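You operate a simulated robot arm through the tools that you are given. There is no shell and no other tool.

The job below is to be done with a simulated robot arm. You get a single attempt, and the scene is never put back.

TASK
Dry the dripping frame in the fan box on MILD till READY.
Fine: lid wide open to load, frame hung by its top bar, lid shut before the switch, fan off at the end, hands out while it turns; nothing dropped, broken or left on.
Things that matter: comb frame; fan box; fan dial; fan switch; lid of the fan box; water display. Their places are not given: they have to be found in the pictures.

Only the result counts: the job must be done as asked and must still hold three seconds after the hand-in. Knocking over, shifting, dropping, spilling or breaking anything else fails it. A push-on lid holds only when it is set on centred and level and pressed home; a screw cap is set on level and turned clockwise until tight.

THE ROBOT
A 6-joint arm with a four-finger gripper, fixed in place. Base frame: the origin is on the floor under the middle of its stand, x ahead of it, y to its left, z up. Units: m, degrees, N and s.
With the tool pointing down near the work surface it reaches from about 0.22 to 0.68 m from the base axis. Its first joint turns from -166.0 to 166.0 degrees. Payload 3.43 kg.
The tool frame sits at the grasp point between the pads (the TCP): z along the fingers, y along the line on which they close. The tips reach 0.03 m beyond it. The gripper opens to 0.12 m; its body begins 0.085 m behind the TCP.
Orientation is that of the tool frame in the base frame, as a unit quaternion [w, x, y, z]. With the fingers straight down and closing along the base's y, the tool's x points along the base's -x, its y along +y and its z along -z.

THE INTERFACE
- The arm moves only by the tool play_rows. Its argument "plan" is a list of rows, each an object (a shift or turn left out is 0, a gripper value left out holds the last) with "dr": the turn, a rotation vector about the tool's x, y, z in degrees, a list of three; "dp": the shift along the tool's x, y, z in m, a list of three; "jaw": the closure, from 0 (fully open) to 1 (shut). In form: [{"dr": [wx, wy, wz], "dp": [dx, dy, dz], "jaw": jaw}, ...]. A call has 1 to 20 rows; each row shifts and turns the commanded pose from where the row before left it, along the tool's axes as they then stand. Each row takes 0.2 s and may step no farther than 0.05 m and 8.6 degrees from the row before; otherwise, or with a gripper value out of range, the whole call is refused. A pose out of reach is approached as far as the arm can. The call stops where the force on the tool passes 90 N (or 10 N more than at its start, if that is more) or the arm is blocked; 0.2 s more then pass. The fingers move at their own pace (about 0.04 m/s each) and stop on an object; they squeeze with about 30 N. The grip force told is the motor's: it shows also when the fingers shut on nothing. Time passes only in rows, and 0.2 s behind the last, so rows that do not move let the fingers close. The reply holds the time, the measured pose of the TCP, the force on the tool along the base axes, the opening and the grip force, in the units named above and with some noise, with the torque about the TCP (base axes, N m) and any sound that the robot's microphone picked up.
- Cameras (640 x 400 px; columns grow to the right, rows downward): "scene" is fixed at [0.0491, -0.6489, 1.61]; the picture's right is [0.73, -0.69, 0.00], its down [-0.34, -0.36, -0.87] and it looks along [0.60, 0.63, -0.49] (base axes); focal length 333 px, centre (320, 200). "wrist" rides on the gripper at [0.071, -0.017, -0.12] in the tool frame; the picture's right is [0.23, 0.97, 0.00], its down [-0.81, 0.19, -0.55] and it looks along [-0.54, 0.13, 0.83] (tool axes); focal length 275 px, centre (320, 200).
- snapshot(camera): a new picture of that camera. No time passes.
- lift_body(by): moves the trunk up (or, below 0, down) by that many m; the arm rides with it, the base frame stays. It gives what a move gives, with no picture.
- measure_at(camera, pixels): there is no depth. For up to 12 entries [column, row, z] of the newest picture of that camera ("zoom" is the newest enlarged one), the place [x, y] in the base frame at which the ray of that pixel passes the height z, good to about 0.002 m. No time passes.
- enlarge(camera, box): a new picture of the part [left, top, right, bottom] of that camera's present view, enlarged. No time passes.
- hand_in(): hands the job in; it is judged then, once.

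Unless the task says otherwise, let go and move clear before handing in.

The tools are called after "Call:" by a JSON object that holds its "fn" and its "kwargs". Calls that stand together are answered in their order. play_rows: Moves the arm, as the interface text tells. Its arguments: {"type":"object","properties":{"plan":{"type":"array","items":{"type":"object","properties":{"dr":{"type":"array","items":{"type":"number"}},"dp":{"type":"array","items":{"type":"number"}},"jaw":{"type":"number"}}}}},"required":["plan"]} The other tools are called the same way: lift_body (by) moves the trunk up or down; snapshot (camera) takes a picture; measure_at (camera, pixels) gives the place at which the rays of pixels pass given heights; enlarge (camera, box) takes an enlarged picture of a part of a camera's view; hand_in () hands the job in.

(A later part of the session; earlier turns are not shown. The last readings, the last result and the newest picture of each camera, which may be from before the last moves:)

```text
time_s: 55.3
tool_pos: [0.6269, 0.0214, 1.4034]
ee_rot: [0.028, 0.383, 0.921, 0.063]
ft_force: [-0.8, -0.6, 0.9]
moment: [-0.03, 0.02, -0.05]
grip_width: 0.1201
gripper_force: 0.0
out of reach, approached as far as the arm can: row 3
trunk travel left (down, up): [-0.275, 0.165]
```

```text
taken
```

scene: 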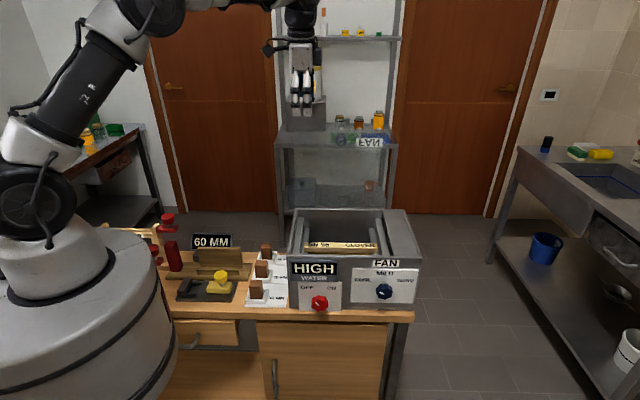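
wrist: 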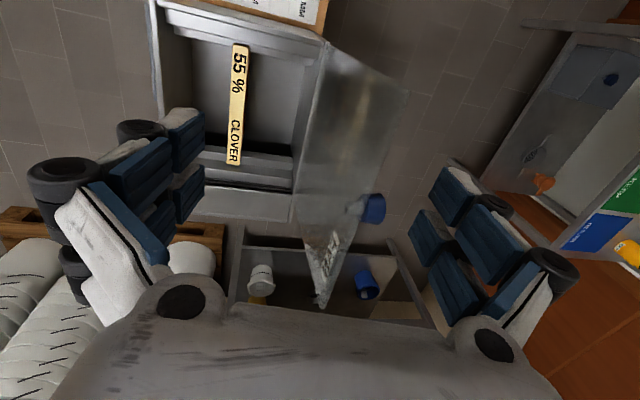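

This view shows the lid nearly edge-on: its top edge runs from about (405,90) to (318,305), with the knob behind it at (372,208). I'll measure that edge.

Call:
{"fn": "enlarge", "kwargs": {"camera": "wrist", "box": [260, 20, 460, 320]}}

Call:
{"fn": "measure_at", "kwargs": {"camera": "wrist", "pixels": [[405, 90, 1.303], [318, 305, 1.303], [372, 172, 1.303], [405, 90, 1.29], [318, 305, 1.29], [330, 42, 1.054], [297, 222, 1.054]]}}

```text
1.33 times, centred on (360, 170) of wrist
```

zoom: 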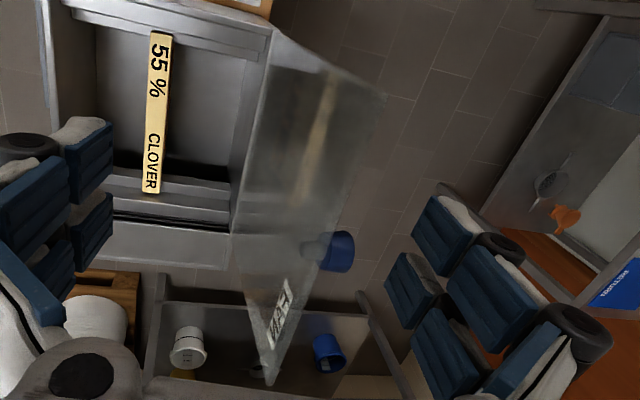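

```text
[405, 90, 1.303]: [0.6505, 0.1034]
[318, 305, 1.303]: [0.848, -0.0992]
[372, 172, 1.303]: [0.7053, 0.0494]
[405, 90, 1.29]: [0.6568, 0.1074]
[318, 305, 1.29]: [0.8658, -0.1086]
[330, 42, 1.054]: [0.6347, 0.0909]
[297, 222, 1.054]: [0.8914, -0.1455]
```

The lid's top edge is at v≈0.536, z≈1.303, spanning u≈0.387–0.67. I'll move the open jaws over it at u≈0.43 and lower so the fingers straddle it.

Call:
{"fn": "play_rows", "kwargs": {"plan": [{"dp": [0, 0.0384, 0.0054]}, {"dp": [0, 0.0384, 0.0054]}, {"dp": [0, -0.0043, 0.0305]}, {"dp": [0, -0.0043, 0.0305]}, {"dp": [0, -0.0042, 0.0305]}, {"dp": [0, 0, 0]}]}}

Call:
{"fn": "snapshot", "kwargs": {"camera": "wrist"}}

Call:
{"fn": "snapshot", "kwargs": {"camera": "scene"}}

```text
time_s: 56.7
tool_pos: [0.6745, 0.0744, 1.3069]
ee_rot: [0.029, 0.383, 0.921, 0.062]
ft_force: [0.4, 0.2, -1.0]
moment: [0.0, 0.01, 0.02]
grip_width: 0.1198
gripper_force: 0.1
out of reach, approached as far as the arm can: row 2
trunk travel left (down, up): [-0.275, 0.165]
```

```text
taken
```

wrist: 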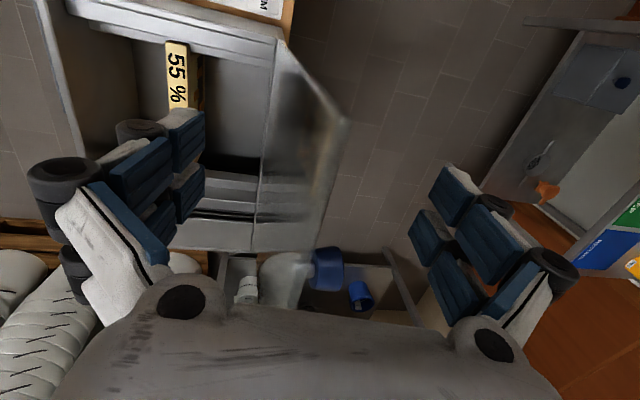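

```text
taken
```

scene: 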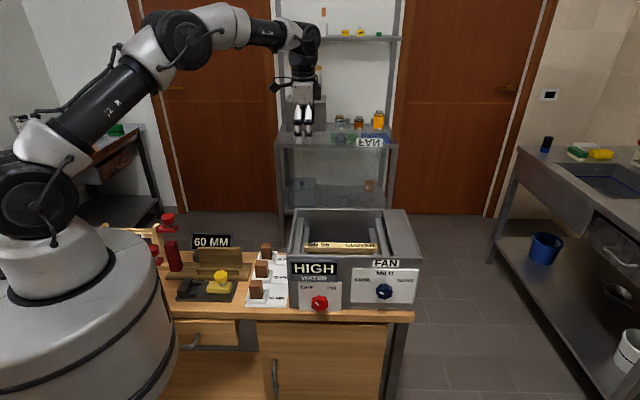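

The lid's top edge (about (335,190)) is between the fingers, roughly 7 mm behind centre. I'll close the jaws on it.

Call:
{"fn": "play_rows", "kwargs": {"plan": [{"jaw": 1}, {"jaw": 1}, {"jaw": 1}, {"jaw": 1}, {"jaw": 1}, {"jaw": 1}, {"jaw": 1}, {"jaw": 1}]}}

Call:
{"fn": "snapshot", "kwargs": {"camera": "wrist"}}

Call:
{"fn": "enlarge", "kwargs": {"camera": "scene", "box": [255, 90, 415, 220]}}

```text
time_s: 58.5
tool_pos: [0.6753, 0.0738, 1.3079]
ee_rot: [0.029, 0.382, 0.922, 0.063]
ft_force: [-0.6, -2.6, 0.5]
moment: [-0.61, 0.58, 0.51]
grip_width: 0.0134
gripper_force: 32.2
trunk travel left (down, up): [-0.275, 0.165]
```

```text
taken
```

wrist: 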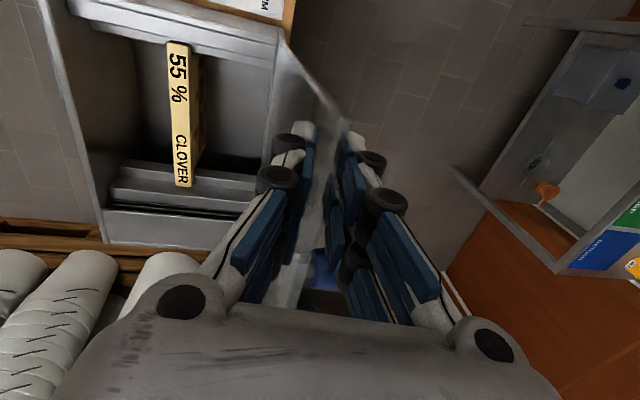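

```text
3.08 times, centred on (335, 155) of scene
```

zoom: 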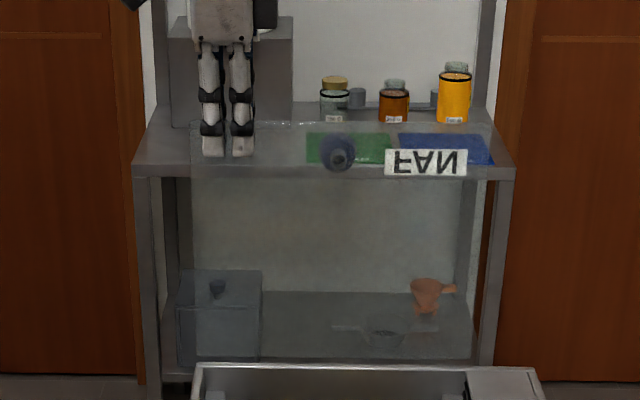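

The plate is pinched (13.4 mm across, at a slight angle). I'll swing it forward past vertical along the arc without turning the tool, until tool and lid line up at about 82°.

Call:
{"fn": "play_rows", "kwargs": {"plan": [{"dp": [0, -0.0136, -0.0022]}, {"dp": [0, -0.0136, -0.0021]}, {"dp": [0, -0.0133, -0.0007]}, {"dp": [0, -0.0133, -0.0007]}, {"dp": [0, 0, 0]}]}}

Call:
{"fn": "snapshot", "kwargs": {"camera": "wrist"}}

```text
time_s: 59.7
tool_pos: [0.637, 0.0372, 1.3054]
ee_rot: [0.028, 0.383, 0.921, 0.063]
ft_force: [1.1, 0.9, -4.1]
moment: [-0.32, -0.59, 0.24]
grip_width: 0.0078
gripper_force: 42.1
trunk travel left (down, up): [-0.275, 0.165]
```

```text
taken
```

wrist: 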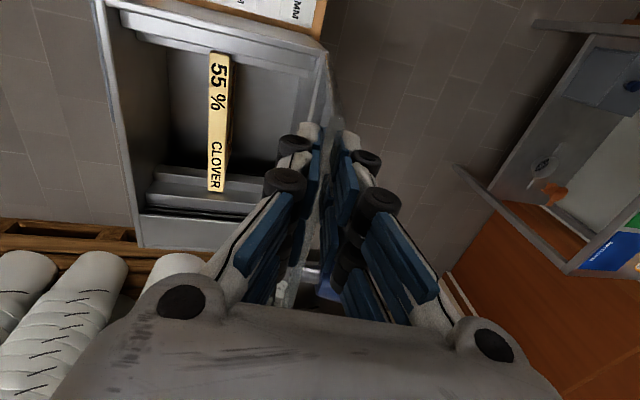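

The tool is now flush with the plate (7.8 mm thick) at about 82°. I'll follow the closing arc, turning with it, 5° per row.

Call:
{"fn": "play_rows", "kwargs": {"plan": [{"dr": [-5, 0, 0], "dp": [0, -0.0221, 0.001]}, {"dr": [-5, 0, 0], "dp": [0, -0.0221, 0.001]}, {"dr": [-5, 0, 0], "dp": [0, -0.0221, 0.001]}, {"dr": [-5, 0, 0], "dp": [0, -0.0221, 0.001]}, {"dp": [0, 0, 0]}]}}

Call:
{"fn": "snapshot", "kwargs": {"camera": "scene"}}

```text
time_s: 60.9
tool_pos: [0.5778, -0.0221, 1.2762]
ee_rot: [0.093, 0.371, 0.897, 0.221]
ft_force: [4.2, 3.0, -13.6]
moment: [-0.5, -0.33, -0.16]
grip_width: 0.0079
gripper_force: 41.8
trunk travel left (down, up): [-0.275, 0.165]
```

```text
taken
```

scene: 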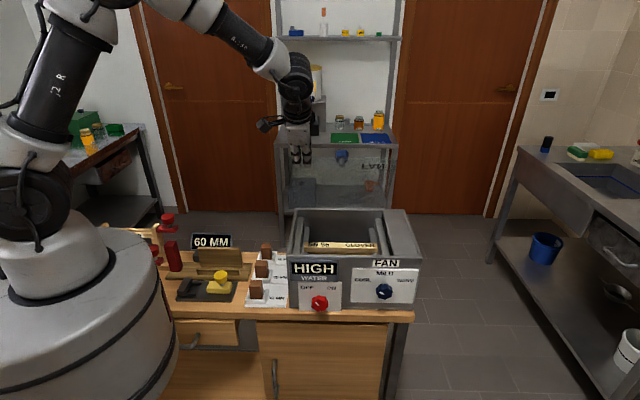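

Tracking well, with the lid at about 62° and a slight outward pull of 14 N. I'll correct inward by 3 mm and continue 25° more.

Call:
{"fn": "play_rows", "kwargs": {"plan": [{"dr": [-5, 0, 0], "dp": [0, -0.0221, 0.004]}, {"dr": [-5, 0, 0], "dp": [0, -0.0221, 0.001]}, {"dr": [-5, 0, 0], "dp": [0, -0.0221, 0.001]}, {"dr": [-5, 0, 0], "dp": [0, -0.0221, 0.001]}, {"dr": [-5, 0, 0], "dp": [0, -0.0221, 0.001]}, {"dp": [0, 0, 0]}]}}

Call:
{"fn": "snapshot", "kwargs": {"camera": "scene"}}

Call:
{"fn": "snapshot", "kwargs": {"camera": "wrist"}}

```text
time_s: 62.3
tool_pos: [0.5211, -0.081, 1.2028]
ee_rot: [0.173, 0.343, 0.827, 0.41]
ft_force: [8.1, 2.8, -7.3]
moment: [0.28, 0.24, 0.26]
grip_width: 0.008
gripper_force: 41.9
trunk travel left (down, up): [-0.275, 0.165]
```

```text
taken
```

scene: 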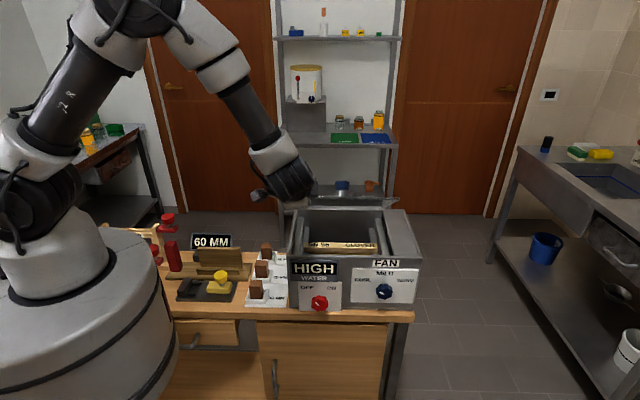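

```text
taken
```

wrist: 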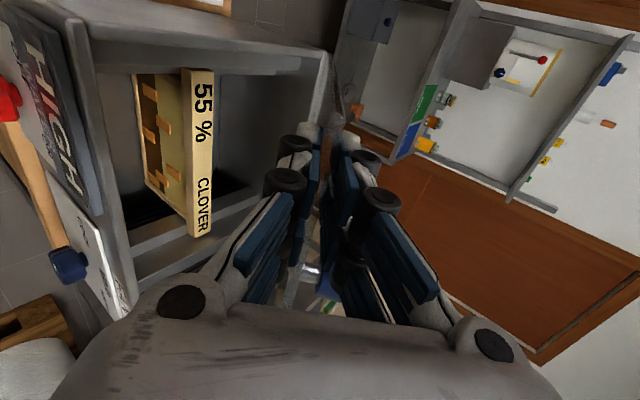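

The lid is at about 37°. Four more steps down with another small inward correction, then I'll look closely at the finger and rim clearance.

Call:
{"fn": "play_rows", "kwargs": {"plan": [{"dr": [-5, 0, 0], "dp": [0, -0.0218, 0.004]}, {"dr": [-5, 0, 0], "dp": [0, -0.0218, 0.001]}, {"dr": [-5, 0, 0], "dp": [0, -0.0218, 0.001]}, {"dr": [-5, 0, 0], "dp": [0, -0.0218, 0.001]}, {"dp": [0, 0, 0]}]}}

Call:
{"fn": "snapshot", "kwargs": {"camera": "scene"}}

Call:
{"fn": "enlarge", "kwargs": {"camera": "scene", "box": [250, 170, 430, 320]}}

Call:
{"fn": "snapshot", "kwargs": {"camera": "wrist"}}

```text
time_s: 63.5
tool_pos: [0.494, -0.1071, 1.123]
ee_rot: [0.229, 0.307, 0.743, 0.548]
ft_force: [6.3, -2.2, -1.3]
moment: [0.75, 0.33, 0.21]
grip_width: 0.0079
gripper_force: 41.9
trunk travel left (down, up): [-0.275, 0.165]
```

```text
taken
```

scene: 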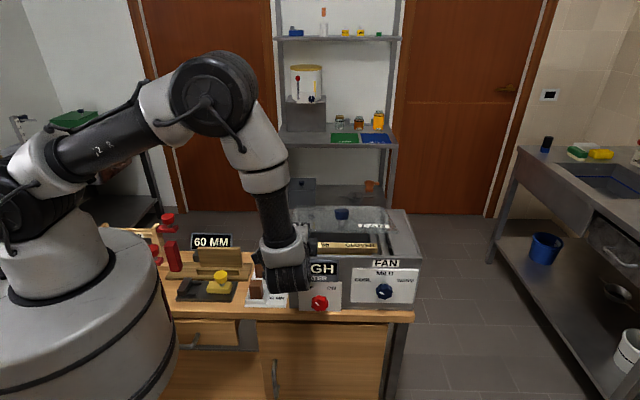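

```text
2.67 times, centred on (340, 245) of scene
```

zoom: 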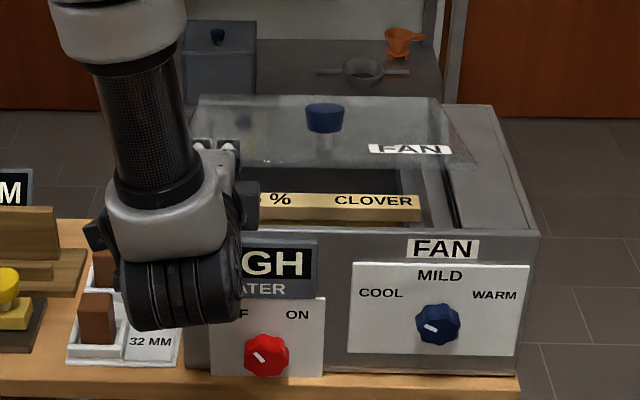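

```text
taken
```

wrist: 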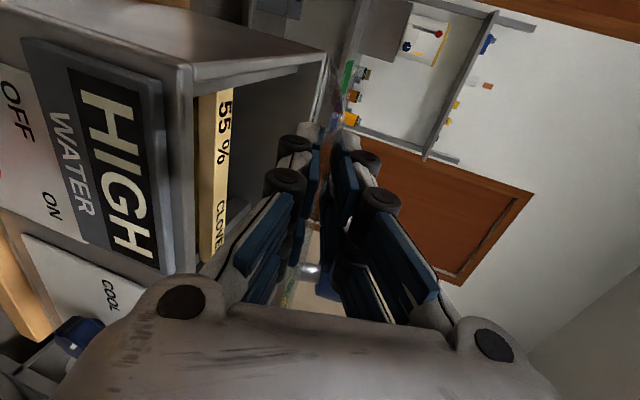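

The lid is at about 16° and still pinched. I'll lower it to about 9°, where the lower fingers are still above the front rim.

Call:
{"fn": "play_rows", "kwargs": {"plan": [{"dr": [-3.5, 0, 0], "dp": [0, -0.0151, 0.0015]}, {"dr": [-3.5, 0, 0], "dp": [0, -0.0151, 0.0005]}, {"dp": [0, 0, 0]}]}}

Call:
{"fn": "snapshot", "kwargs": {"camera": "wrist"}}

Call:
{"fn": "enlarge", "kwargs": {"camera": "scene", "box": [250, 190, 430, 320]}}

```text
time_s: 64.3
tool_pos: [0.4902, -0.1104, 1.0935]
ee_rot: [0.248, 0.293, 0.709, 0.592]
ft_force: [1.6, -2.2, -1.2]
moment: [0.46, 0.36, -0.32]
grip_width: 0.008
gripper_force: 41.4
trunk travel left (down, up): [-0.275, 0.165]
```

```text
taken
```

wrist: 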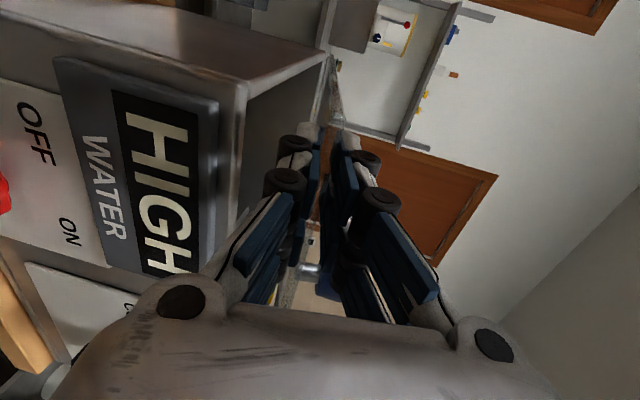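

```text
3.08 times, centred on (340, 255) of scene
```

zoom: 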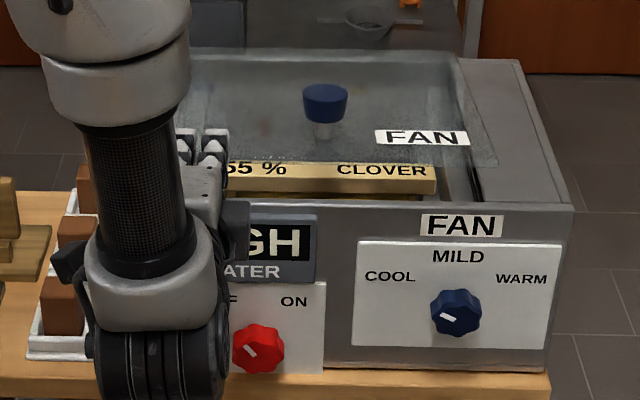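

The lid is at about 9°, and the lower knuckles are roughly 26 mm above the rim. I'll loosen the pinch so the lid rests on the lower fingertips, then slide partway back.

Call:
{"fn": "play_rows", "kwargs": {"plan": [{"jaw": 0.85}, {"jaw": 0.85}, {"dp": [0, 0, -0.008]}, {"dp": [0, 0, -0.006]}, {"dp": [0, 0, 0]}]}}

Call:
{"fn": "snapshot", "kwargs": {"camera": "wrist"}}

Call:
{"fn": "enlarge", "kwargs": {"camera": "scene", "box": [290, 190, 430, 280]}}

```text
time_s: 65.5
tool_pos: [0.4796, -0.121, 1.0969]
ee_rot: [0.247, 0.293, 0.709, 0.592]
ft_force: [0.3, -0.5, 0.1]
moment: [0.01, -0.01, 0.0]
grip_width: 0.0179
gripper_force: 0.1
trunk travel left (down, up): [-0.275, 0.165]
```

```text
taken
```

wrist: 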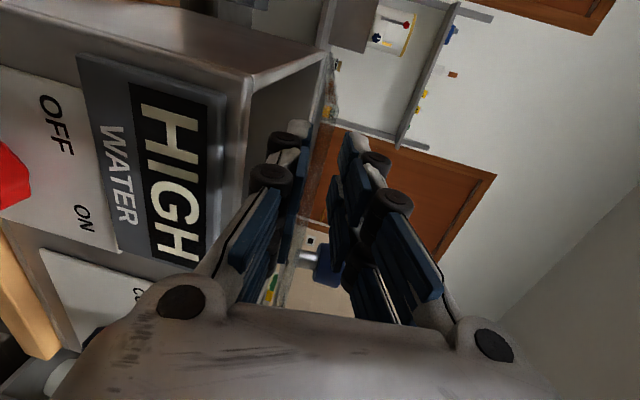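

```text
4.44 times, centred on (360, 235) of scene
```

zoom: 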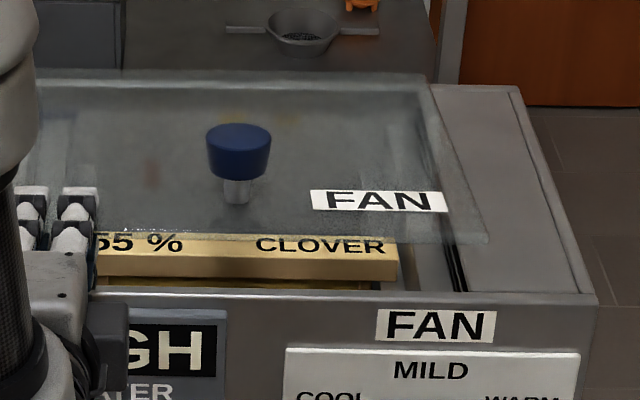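

There's no load on the tool, so the lid may be holding itself by hinge friction. I'll wait a moment and look again.

Call:
{"fn": "play_rows", "kwargs": {"plan": [{"dp": [0, 0, 0]}, {"dp": [0, 0, 0]}, {"dp": [0, 0, 0]}, {"dp": [0, 0, 0]}]}}

Call:
{"fn": "snapshot", "kwargs": {"camera": "wrist"}}

Call:
{"fn": "enlarge", "kwargs": {"camera": "scene", "box": [290, 190, 430, 280]}}

```text
time_s: 66.5
tool_pos: [0.4797, -0.1205, 1.0975]
ee_rot: [0.247, 0.294, 0.708, 0.593]
ft_force: [0.4, -0.1, 1.0]
moment: [-0.01, -0.01, 0.01]
grip_width: 0.018
gripper_force: 0.0
trunk travel left (down, up): [-0.275, 0.165]
```

```text
taken
```

wrist: 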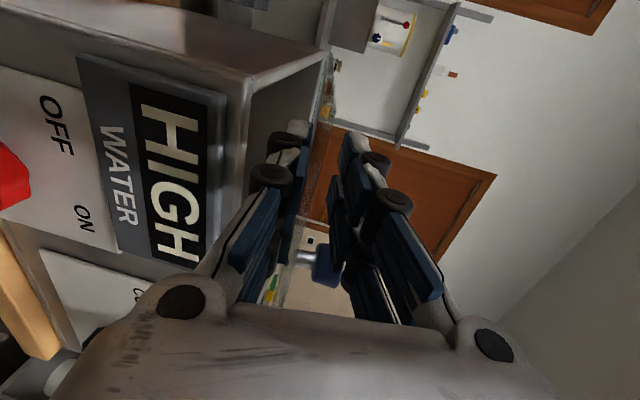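

```text
4.44 times, centred on (360, 235) of scene
```

zoom: 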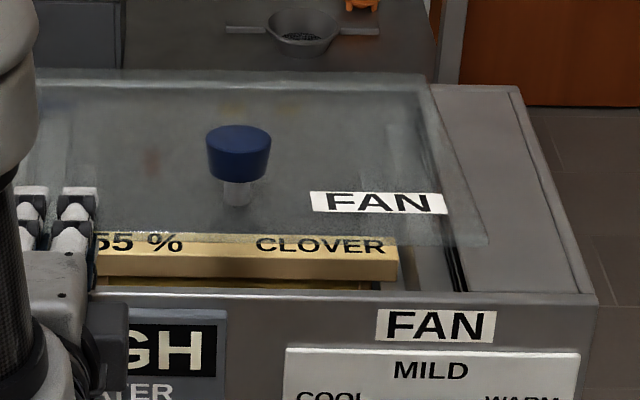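

The lid is creeping down very slowly, so the hinge is damped and it's safe to let go. I'll back the fingers straight out along the plate.

Call:
{"fn": "play_rows", "kwargs": {"plan": [{"dp": [0, 0, -0.02]}, {"dp": [0, 0, -0.03]}, {"dp": [0, 0, -0.03]}, {"dp": [0, 0, -0.03]}, {"jaw": 1}, {"jaw": 1}]}}

Call:
{"fn": "snapshot", "kwargs": {"camera": "wrist"}}

Call:
{"fn": "snapshot", "kwargs": {"camera": "scene"}}

Call:
{"fn": "enlarge", "kwargs": {"camera": "scene", "box": [270, 190, 430, 320]}}

```text
time_s: 67.9
tool_pos: [0.4016, -0.1973, 1.1173]
ee_rot: [0.247, 0.292, 0.709, 0.592]
ft_force: [0.4, 1.4, 0.4]
moment: [0.02, 0.01, 0.0]
grip_width: 0.0001
gripper_force: 24.9
trunk travel left (down, up): [-0.275, 0.165]
```

```text
taken
```

wrist: 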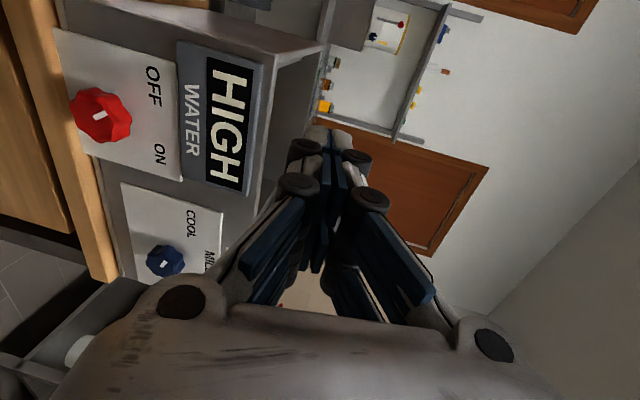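

```text
taken
```

scene: 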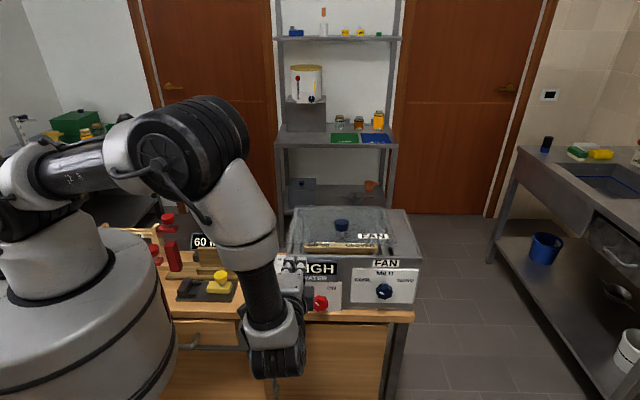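

```text
3.08 times, centred on (350, 255) of scene
```

zoom: 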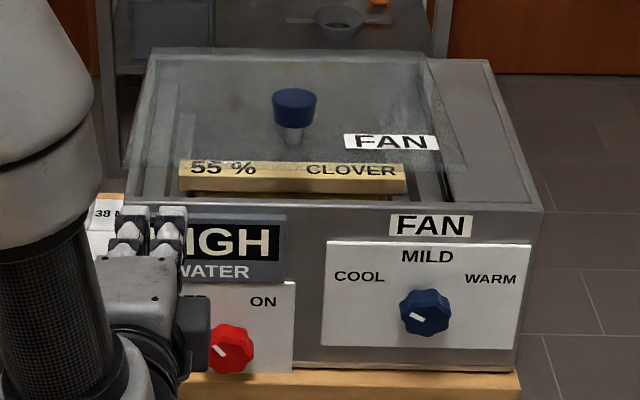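

The lid is still about 6° up and sinking slowly. I'll raise the closed fingers, pitch them down and press lightly on the lid's front edge to shut it.

Call:
{"fn": "play_rows", "kwargs": {"plan": [{"dp": [0, 0.035, -0.006]}, {"dp": [0, 0.035, -0.006]}, {"dr": [7.5, 0, 0]}, {"dr": [7.5, 0, 0]}, {"dr": [7.5, 0, 0]}, {"dr": [7.5, 0, 0]}, {"dp": [0, 0.0263, 0.0312]}, {"dp": [0, 0.0263, 0.0312]}, {"dp": [0, 0.0263, 0.0312]}, {"dp": [0, 0, 0]}]}}

Call:
{"fn": "snapshot", "kwargs": {"camera": "scene"}}

Call:
{"fn": "enlarge", "kwargs": {"camera": "scene", "box": [270, 190, 430, 320]}}

Call:
{"fn": "snapshot", "kwargs": {"camera": "wrist"}}

```text
time_s: 70.1
tool_pos: [0.4898, -0.111, 1.1882]
ee_rot: [0.163, 0.347, 0.838, 0.389]
ft_force: [-0.9, 0.1, -0.3]
moment: [-0.04, 0.0, 0.0]
grip_width: 0.0
gripper_force: 30.1
trunk travel left (down, up): [-0.275, 0.165]
```

```text
taken
```

scene: 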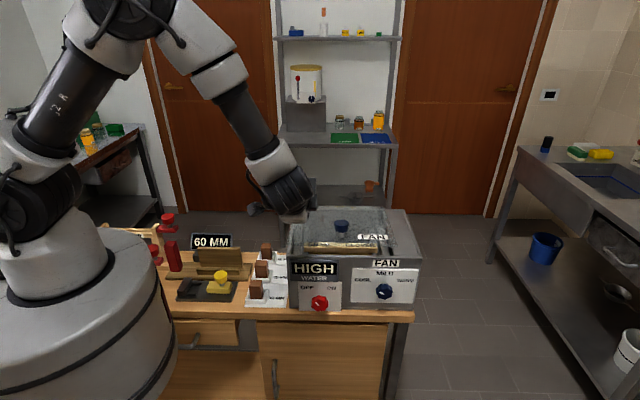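

```text
3.08 times, centred on (350, 255) of scene
```

zoom: 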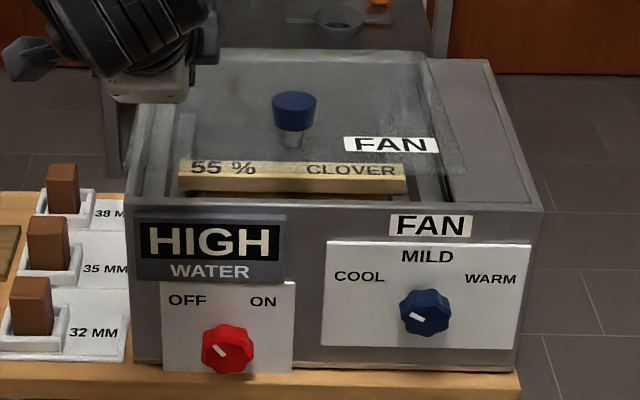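

```text
taken
```

wrist: 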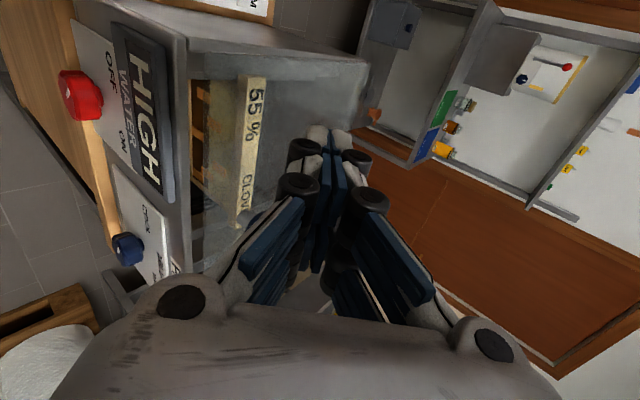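

The lid is still settling on its own, with the label now at (390,144). I'll move 3 cm forward and come down until the fingertips touch it.

Call:
{"fn": "play_rows", "kwargs": {"plan": [{"dp": [0, 0.0194, 0.0229]}, {"dp": [0, -0.0248, 0.021]}, {"dp": [0, -0.0248, 0.021]}, {"dp": [0, 0, 0]}]}}

Call:
{"fn": "enlarge", "kwargs": {"camera": "scene", "box": [270, 190, 430, 320]}}

```text
time_s: 71.1
tool_pos: [0.5112, -0.0882, 1.1247]
ee_rot: [0.164, 0.346, 0.838, 0.389]
ft_force: [-0.9, -0.4, -0.5]
moment: [0.01, -0.01, 0.01]
grip_width: 0.0
gripper_force: 30.3
trunk travel left (down, up): [-0.275, 0.165]
```

```text
3.08 times, centred on (350, 255) of scene
```

zoom: 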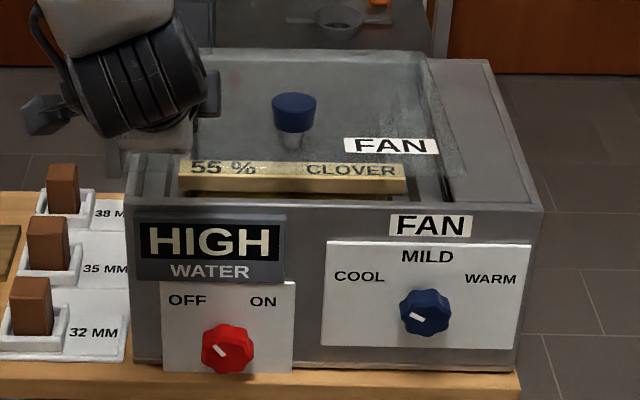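

There's no contact yet. Lowering in 1 cm steps and watching the force.

Call:
{"fn": "play_rows", "kwargs": {"plan": [{"dp": [0, -0.00764, 0.00645]}, {"dp": [0, -0.00764, 0.00645]}, {"dp": [0, -0.00764, 0.00645]}, {"dp": [0, 0, 0]}]}}

Call:
{"fn": "enlarge", "kwargs": {"camera": "scene", "box": [270, 190, 430, 320]}}

```text
time_s: 72.1
tool_pos: [0.5111, -0.0886, 1.0934]
ee_rot: [0.163, 0.347, 0.838, 0.389]
ft_force: [-0.1, -0.1, 0.2]
moment: [0.01, -0.03, 0.02]
grip_width: 0.0
gripper_force: 30.1
trunk travel left (down, up): [-0.275, 0.165]
```

```text
3.08 times, centred on (350, 255) of scene
```

zoom: 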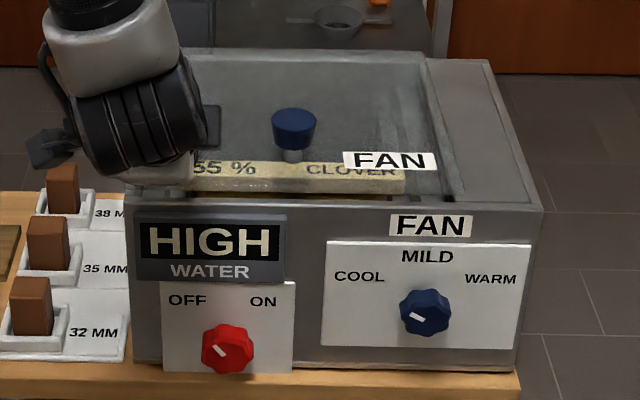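

The lid is going down easily (label at y=160; fully closed was y≈170). A few more small steps until it seats.

Call:
{"fn": "play_rows", "kwargs": {"plan": [{"dp": [0, -0.0046, 0.0039]}, {"dp": [0, -0.0046, 0.0039]}, {"dp": [0, -0.003, 0.0026]}, {"dp": [0, 0, 0]}]}}

Call:
{"fn": "enlarge", "kwargs": {"camera": "scene", "box": [270, 190, 430, 320]}}

```text
time_s: 73.1
tool_pos: [0.5113, -0.0891, 1.0814]
ee_rot: [0.168, 0.345, 0.836, 0.392]
ft_force: [-3.5, -2.8, 41.3]
moment: [0.59, -0.02, 0.06]
grip_width: 0.0
gripper_force: 30.1
trunk travel left (down, up): [-0.275, 0.165]
```

```text
3.08 times, centred on (350, 255) of scene
```

zoom: 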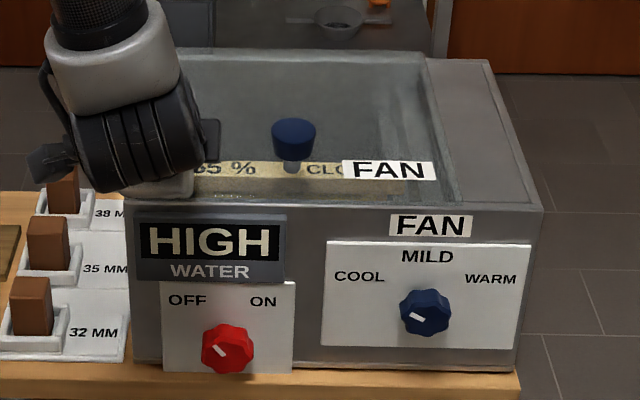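

The lid is fully shut: label at (388,170) as at the start, with 41 N of resistance. I'll lift off, back away, and confirm it stays closed.

Call:
{"fn": "play_rows", "kwargs": {"plan": [{"dp": [0, 0.03, -0.0258]}, {"dp": [0, 0.03, -0.0258]}, {"dp": [0, 0.02, -0.0172]}, {"dp": [0, -0.0258, -0.0306]}, {"dp": [0, -0.0258, -0.0306]}, {"dp": [0, -0.0258, -0.0306]}, {"dp": [0, -0.0258, -0.0306]}]}}

Call:
{"fn": "snapshot", "kwargs": {"camera": "scene"}}

Call:
{"fn": "enlarge", "kwargs": {"camera": "scene", "box": [270, 190, 430, 320]}}

Call:
{"fn": "snapshot", "kwargs": {"camera": "wrist"}}

```text
time_s: 74.7
tool_pos: [0.3937, -0.203, 1.1819]
ee_rot: [0.164, 0.347, 0.838, 0.388]
ft_force: [-0.1, 0.3, 0.5]
moment: [0.0, -0.01, 0.01]
grip_width: 0.0
gripper_force: 29.9
trunk travel left (down, up): [-0.275, 0.165]
```

```text
taken
```

scene: 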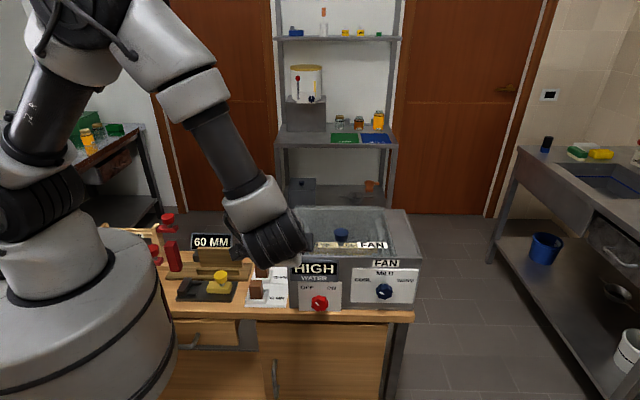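

```text
3.08 times, centred on (350, 255) of scene
```

zoom: 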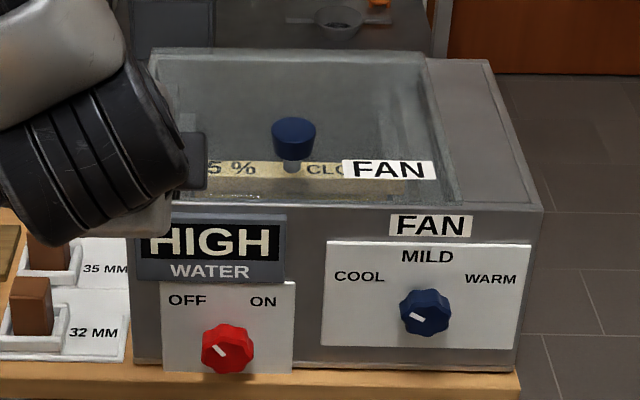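

```text
taken
```

wrist: 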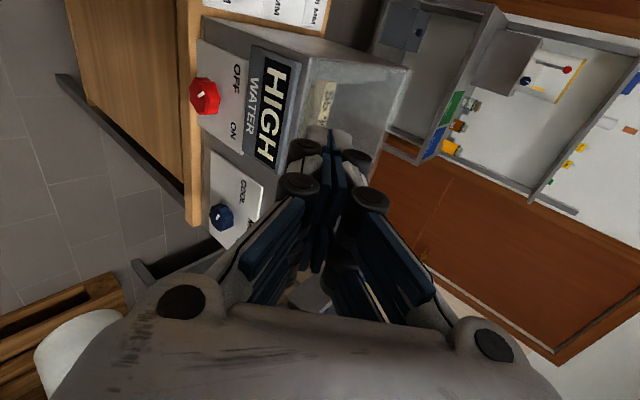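

The lid is shut and the frame is visible under it. Next is the dial: I'll triangulate both knobs using the current wrist view ((221,217) dial, (204,96) switch) and the scene view.

Call:
{"fn": "enlarge", "kwargs": {"camera": "wrist", "box": [170, 50, 300, 260]}}

Call:
{"fn": "measure_at", "kwargs": {"camera": "wrist", "pixels": [[221, 217, 0.93], [221, 217, 0.96], [204, 96, 0.89], [204, 96, 0.92]]}}

Call:
{"fn": "measure_at", "kwargs": {"camera": "scene", "pixels": [[384.1, 291.4, 0.93], [384.1, 291.4, 0.96], [319.3, 302.5, 0.89], [319.3, 302.5, 0.92]]}}

```text
1.90 times, centred on (235, 155) of wrist
```

zoom: 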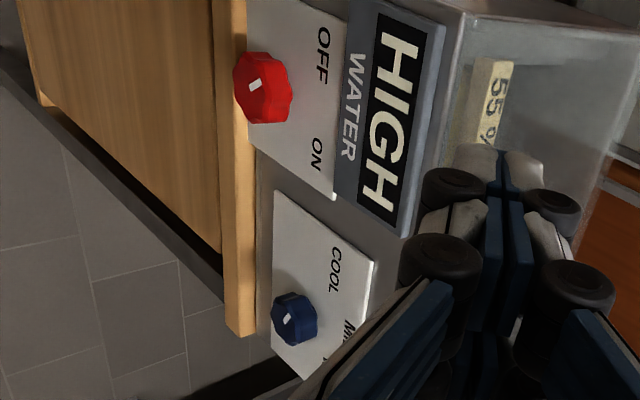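

```text
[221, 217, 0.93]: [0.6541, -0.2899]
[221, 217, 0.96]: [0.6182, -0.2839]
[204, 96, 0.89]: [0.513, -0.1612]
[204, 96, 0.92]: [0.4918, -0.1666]
```

```text
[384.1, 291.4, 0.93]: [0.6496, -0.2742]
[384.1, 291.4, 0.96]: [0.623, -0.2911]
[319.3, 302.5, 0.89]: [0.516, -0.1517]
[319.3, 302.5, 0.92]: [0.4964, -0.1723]
```

The dial's centre is at about u=0.650, v=0.247, z=0.9475, and the switch at u=0.471, v=0.239, z=0.909. The dial needs +60° clockwise (COOL→MILD). I'll level the tool to point at the panel and line up with the dial at a standoff.

Call:
{"fn": "play_rows", "kwargs": {"plan": [{"dr": [-8.04, 0, 0], "jaw": 0.33}, {"dr": [-8.04, 0, 0]}, {"dr": [-8.04, 0, 0]}, {"dr": [-8.04, 0, 0]}, {"dr": [-8.04, 0, 0]}, {"dp": [-0.0325, -0.0335, -0.0036]}, {"dp": [-0.0325, -0.0335, -0.0036]}, {"dp": [-0.0325, -0.0335, -0.0036]}, {"dp": [-0.0325, -0.0335, -0.0036]}, {"dp": [-0.0325, -0.0335, -0.0036]}, {"dp": [-0.0325, -0.0335, -0.0036]}, {"dp": [-0.0325, -0.0335, -0.0036]}, {"dp": [0, 0, 0]}]}}

Call:
{"fn": "snapshot", "kwargs": {"camera": "wrist"}}

Call:
{"fn": "snapshot", "kwargs": {"camera": "scene"}}

```text
time_s: 77.5
tool_pos: [0.5006, -0.3249, 1.002]
ee_rot: [0.272, 0.269, 0.653, 0.653]
ft_force: [0.2, 0.8, -0.4]
moment: [-0.01, 0.01, 0.07]
grip_width: 0.0805
gripper_force: 0.0
out of reach, approached as far as the arm can: row 11, 12
trunk travel left (down, up): [-0.275, 0.165]
```

```text
taken
```

wrist: 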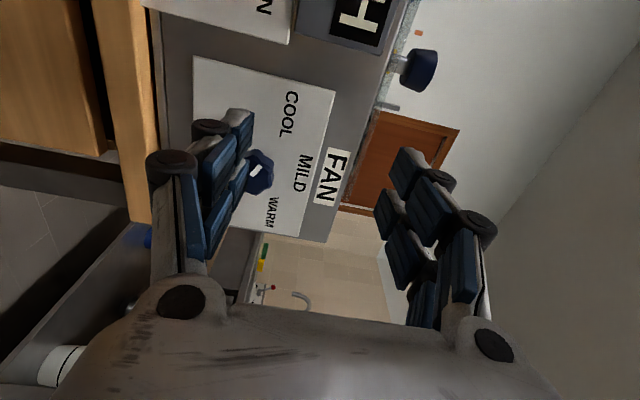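

```text
taken
```

scene: 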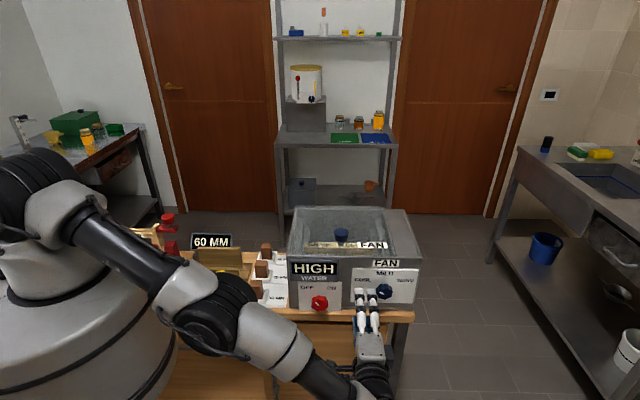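

The dial pose is out of reach from this trunk height (TCP stopped at u≈0.584, z≈1.00). I'll raise the hand and lower the trunk so the shoulder comes down to the panel's level.

Call:
{"fn": "play_rows", "kwargs": {"plan": [{"dp": [0, 0.045, -0.005]}, {"dp": [0, 0.045, -0.005]}, {"dp": [0, 0.045, -0.005]}, {"dp": [0, 0.03, 0]}, {"dp": [0, 0, 0]}]}}

Call:
{"fn": "lift_body", "kwargs": {"by": -0.1}}

Call:
{"fn": "snapshot", "kwargs": {"camera": "scene"}}

Call:
{"fn": "snapshot", "kwargs": {"camera": "wrist"}}

```text
time_s: 78.7
tool_pos: [0.4873, -0.3349, 1.168]
ee_rot: [0.272, 0.269, 0.653, 0.653]
ft_force: [-0.4, 0.3, 0.4]
moment: [0.02, 0.0, 0.03]
grip_width: 0.0804
gripper_force: 0.1
trunk travel left (down, up): [-0.275, 0.165]
```

```text
time_s: 80.0
tool_pos: [0.4892, -0.3354, 1.0698]
ee_rot: [0.274, 0.269, 0.653, 0.653]
ft_force: [-0.3, 0.6, 0.3]
moment: [-0.03, 0.01, 0.03]
grip_width: 0.0804
gripper_force: 0.0
trunk travel left (down, up): [-0.175, 0.265]
```

```text
taken
```

scene: 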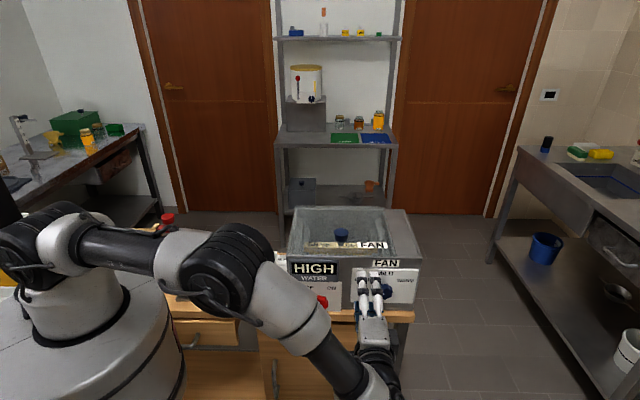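

```text
taken
```

wrist: 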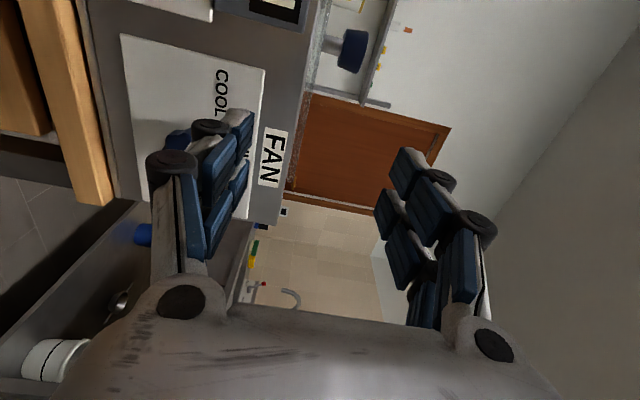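

The trunk is 10 cm lower and the tool is level, pointing at the panel. I'll lower the trunk another 6 cm and then move across to the dial.

Call:
{"fn": "lift_body", "kwargs": {"by": -0.06}}

Call:
{"fn": "play_rows", "kwargs": {"plan": [{"dp": [-0.022, -0.02, -0.003]}, {"dp": [-0.022, -0.02, -0.003]}, {"dp": [-0.0225, -0.0223, -0.003]}, {"dp": [0, 0, 0]}]}}

Call:
{"fn": "snapshot", "kwargs": {"camera": "wrist"}}

Call:
{"fn": "snapshot", "kwargs": {"camera": "scene"}}

```text
time_s: 81.0
tool_pos: [0.4869, -0.3332, 1.0087]
ee_rot: [0.274, 0.269, 0.653, 0.653]
ft_force: [-0.9, 0.2, 0.6]
moment: [0.0, -0.01, 0.01]
grip_width: 0.0803
gripper_force: 0.1
trunk travel left (down, up): [-0.115, 0.325]
```

```text
time_s: 82.0
tool_pos: [0.5206, -0.3777, 0.9541]
ee_rot: [0.273, 0.27, 0.653, 0.653]
ft_force: [0.3, 0.3, -0.3]
moment: [0.01, -0.01, 0.02]
grip_width: 0.0803
gripper_force: 0.0
out of reach, approached as far as the arm can: row 3
trunk travel left (down, up): [-0.115, 0.325]
```

```text
taken
```

wrist: 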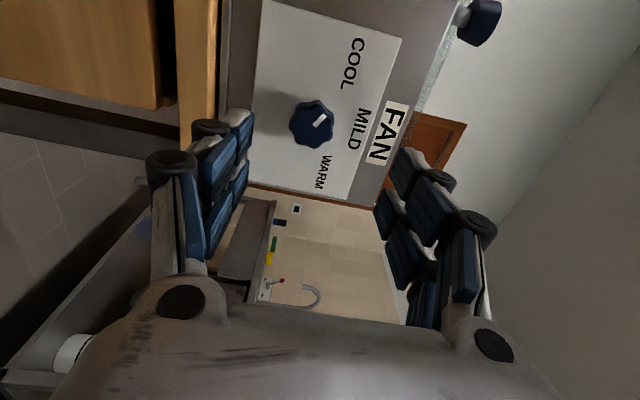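

```text
taken
```

scene: 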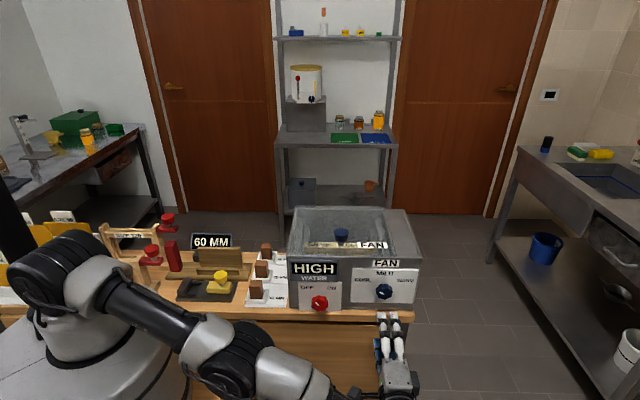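

The dial is clear at (312,124), so it sits at u≈0.650, z≈0.949. I'll correct sideways and approach to just in front of it.

Call:
{"fn": "play_rows", "kwargs": {"plan": [{"dp": [-0.007, -0.0025, 0.03]}, {"dp": [-0.0075, -0.0025, 0.03]}, {"dp": [0, 0, 0.02]}, {"dp": [0, 0, 0]}]}}

Call:
{"fn": "snapshot", "kwargs": {"camera": "wrist"}}

Call:
{"fn": "snapshot", "kwargs": {"camera": "scene"}}

```text
time_s: 83.0
tool_pos: [0.5867, -0.3308, 0.9488]
ee_rot: [0.272, 0.27, 0.653, 0.653]
ft_force: [0.5, -0.3, -0.2]
moment: [0.01, -0.02, -0.02]
grip_width: 0.0804
gripper_force: 0.1
trunk travel left (down, up): [-0.115, 0.325]
```

```text
taken
```

wrist: 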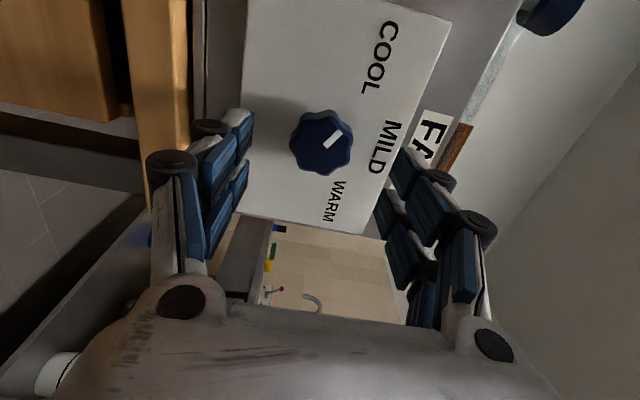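

```text
taken
```

scene: 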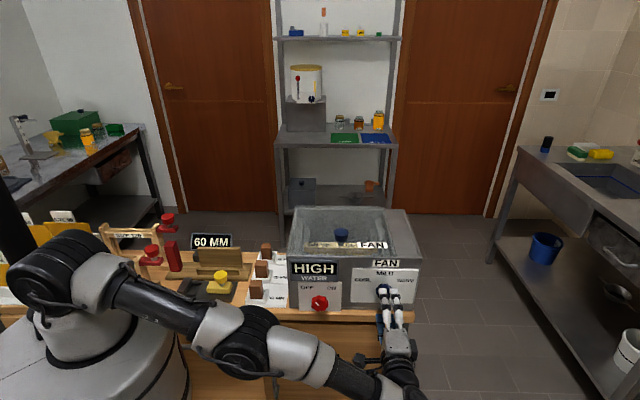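

The dial is centred at (321,143), as expected for perfect alignment. I'll advance so the fingers straddle it, stopping short of the panel, and grip.

Call:
{"fn": "play_rows", "kwargs": {"plan": [{"dp": [0, 0, 0.018]}, {"dp": [0, 0, 0.015]}, {"dp": [0, 0, 0.005]}, {"dp": [0, 0, 0]}]}}

Call:
{"fn": "snapshot", "kwargs": {"camera": "wrist"}}

```text
time_s: 84.0
tool_pos: [0.6133, -0.3056, 0.949]
ee_rot: [0.273, 0.27, 0.653, 0.653]
ft_force: [0.6, 0.4, 0.2]
moment: [-0.03, 0.0, -0.02]
grip_width: 0.0806
gripper_force: 0.0
trunk travel left (down, up): [-0.115, 0.325]
```

```text
taken
```

wrist: 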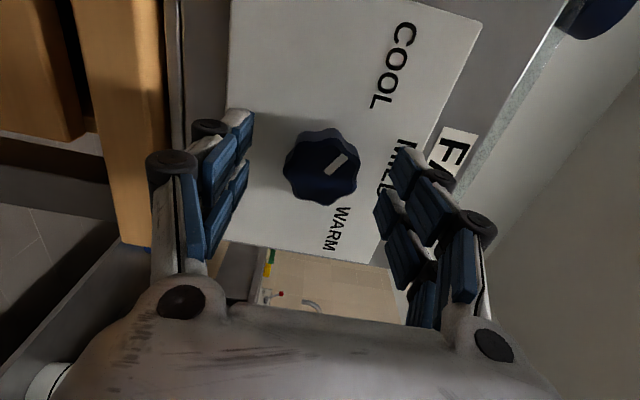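

The knob face is about 24 mm ahead of the TCP, so the tips overlap it by only about 5 mm. I'll creep forward a bit more, watching for panel contact.

Call:
{"fn": "play_rows", "kwargs": {"plan": [{"dp": [0, 0, 0.005]}, {"dp": [0, 0, 0.003]}, {"dp": [0, 0, 0]}]}}

```text
time_s: 84.8
tool_pos: [0.6203, -0.2983, 0.947]
ee_rot: [0.272, 0.27, 0.653, 0.653]
ft_force: [0.4, -0.1, 0.5]
moment: [-0.01, 0.01, 0.01]
grip_width: 0.0804
gripper_force: 0.1
trunk travel left (down, up): [-0.115, 0.325]
```

There's no panel contact at v=0.228. Closing on the dial.

Call:
{"fn": "play_rows", "kwargs": {"plan": [{"jaw": 1}, {"jaw": 1}, {"jaw": 1}, {"jaw": 1}, {"jaw": 1}]}}

Call:
{"fn": "snapshot", "kwargs": {"camera": "wrist"}}

```text
time_s: 86.0
tool_pos: [0.6193, -0.3002, 0.9514]
ee_rot: [0.274, 0.268, 0.653, 0.654]
ft_force: [2.7, -1.5, 8.9]
moment: [0.17, -0.19, 0.24]
grip_width: 0.0397
gripper_force: 45.7
trunk travel left (down, up): [-0.115, 0.325]
```

```text
taken
```

wrist: 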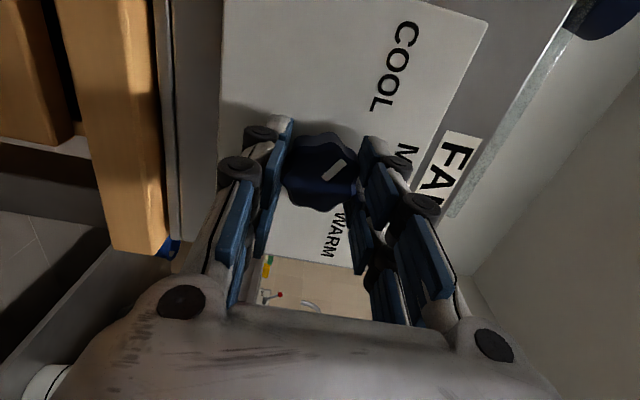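

The dial is gripped (39.7 mm). A small 9 N vertical load shows its centre is slightly higher, so I'll shift 2.5 mm up and then turn 60° clockwise.

Call:
{"fn": "play_rows", "kwargs": {"plan": [{"dp": [0, 0.0025, 0]}, {"dr": [0, 0, 7.5]}, {"dr": [0, 0, 7.5]}, {"dr": [0, 0, 7.5]}, {"dr": [0, 0, 7.5]}, {"dp": [0, 0, 0]}]}}

Call:
{"fn": "snapshot", "kwargs": {"camera": "wrist"}}

```text
time_s: 87.4
tool_pos: [0.619, -0.2988, 0.9498]
ee_rot: [0.093, 0.43, 0.561, 0.701]
ft_force: [4.0, -0.3, -3.1]
moment: [-0.71, 0.66, -0.82]
grip_width: 0.0395
gripper_force: 45.1
trunk travel left (down, up): [-0.115, 0.325]
```

```text
taken
```

wrist: 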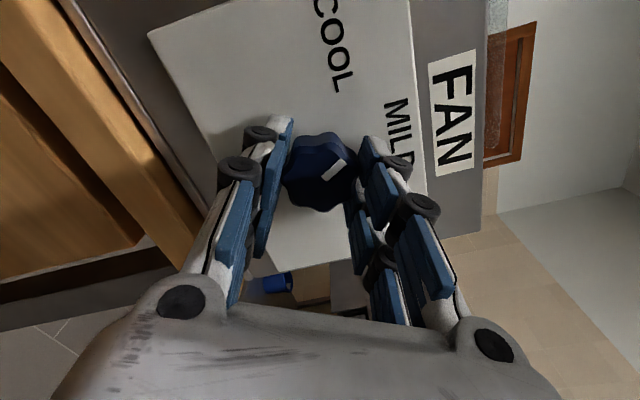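

The dial turns with the hand: the panel has rotated in view while the mark stays put. Another 30°.

Call:
{"fn": "play_rows", "kwargs": {"plan": [{"dr": [0, 0, 7.5]}, {"dr": [0, 0, 7.5]}, {"dr": [0, 0, 7.5]}, {"dr": [0, 0, 7.5]}, {"dp": [0, 0, 0]}]}}

Call:
{"fn": "snapshot", "kwargs": {"camera": "wrist"}}

Call:
{"fn": "enlarge", "kwargs": {"camera": "scene", "box": [330, 240, 430, 320]}}

```text
time_s: 88.6
tool_pos: [0.6195, -0.2987, 0.9496]
ee_rot: [-0.092, 0.561, 0.431, 0.701]
ft_force: [-1.3, -3.0, -7.9]
moment: [-0.84, 0.85, -0.36]
grip_width: 0.0397
gripper_force: 45.0
trunk travel left (down, up): [-0.115, 0.325]
```

```text
taken
```

wrist: 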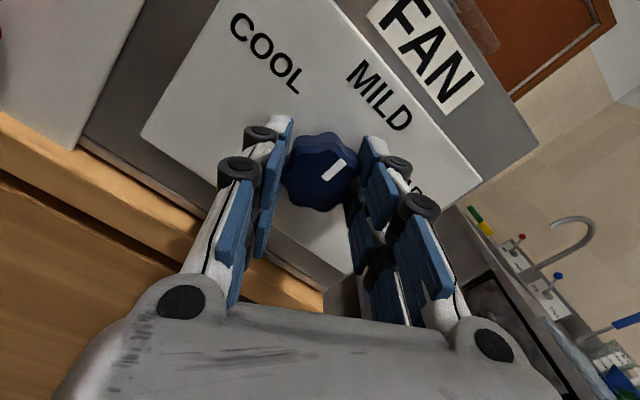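

```text
5.00 times, centred on (380, 280) of scene
```

zoom: 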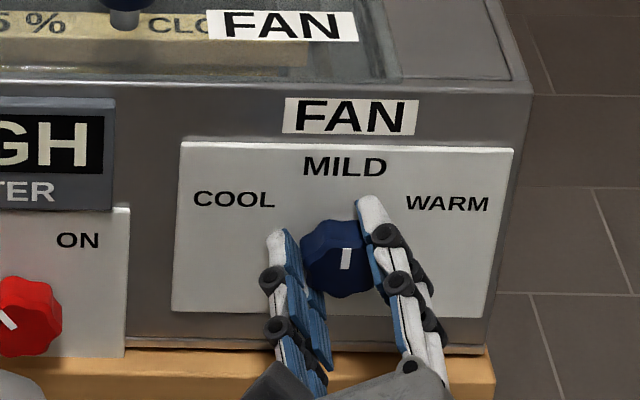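

The scene view shows the dial mark pointing straight up at MILD. I'll release and back off to confirm.

Call:
{"fn": "play_rows", "kwargs": {"plan": [{"jaw": 0.33}, {"jaw": 0.33}, {"jaw": 0.33}, {"dp": [0, 0, -0.03]}, {"dp": [0, 0, -0.04]}, {"dp": [0, 0, -0.03]}]}}

Call:
{"fn": "snapshot", "kwargs": {"camera": "wrist"}}

Call:
{"fn": "snapshot", "kwargs": {"camera": "scene"}}

Call:
{"fn": "enlarge", "kwargs": {"camera": "scene", "box": [280, 240, 430, 320]}}

```text
time_s: 90.0
tool_pos: [0.5422, -0.3625, 0.9541]
ee_rot: [-0.09, 0.56, 0.431, 0.702]
ft_force: [-0.1, -0.2, 0.4]
moment: [-0.02, -0.02, -0.03]
grip_width: 0.0806
gripper_force: 0.1
out of reach, approached as far as the arm can: row 5, 6
trunk travel left (down, up): [-0.115, 0.325]
```

```text
taken
```

wrist: 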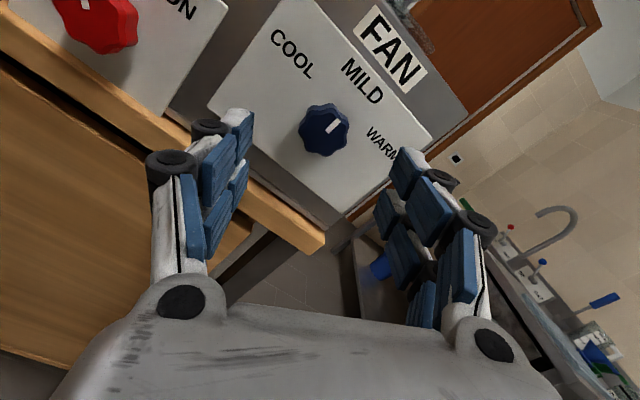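

```text
taken
```

scene: 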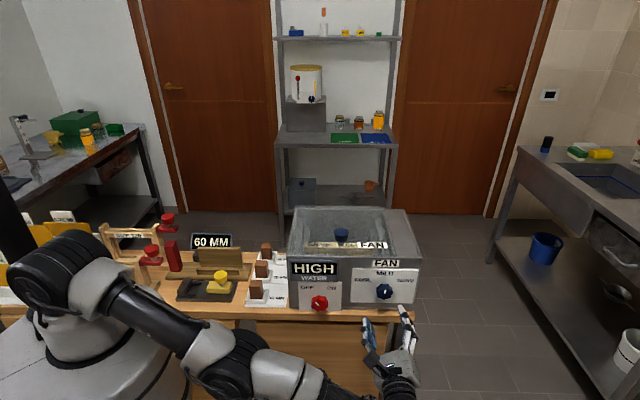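

```text
4.27 times, centred on (355, 280) of scene
```

zoom: 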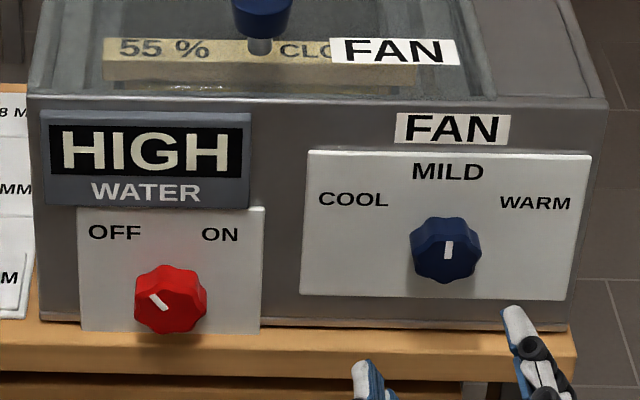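

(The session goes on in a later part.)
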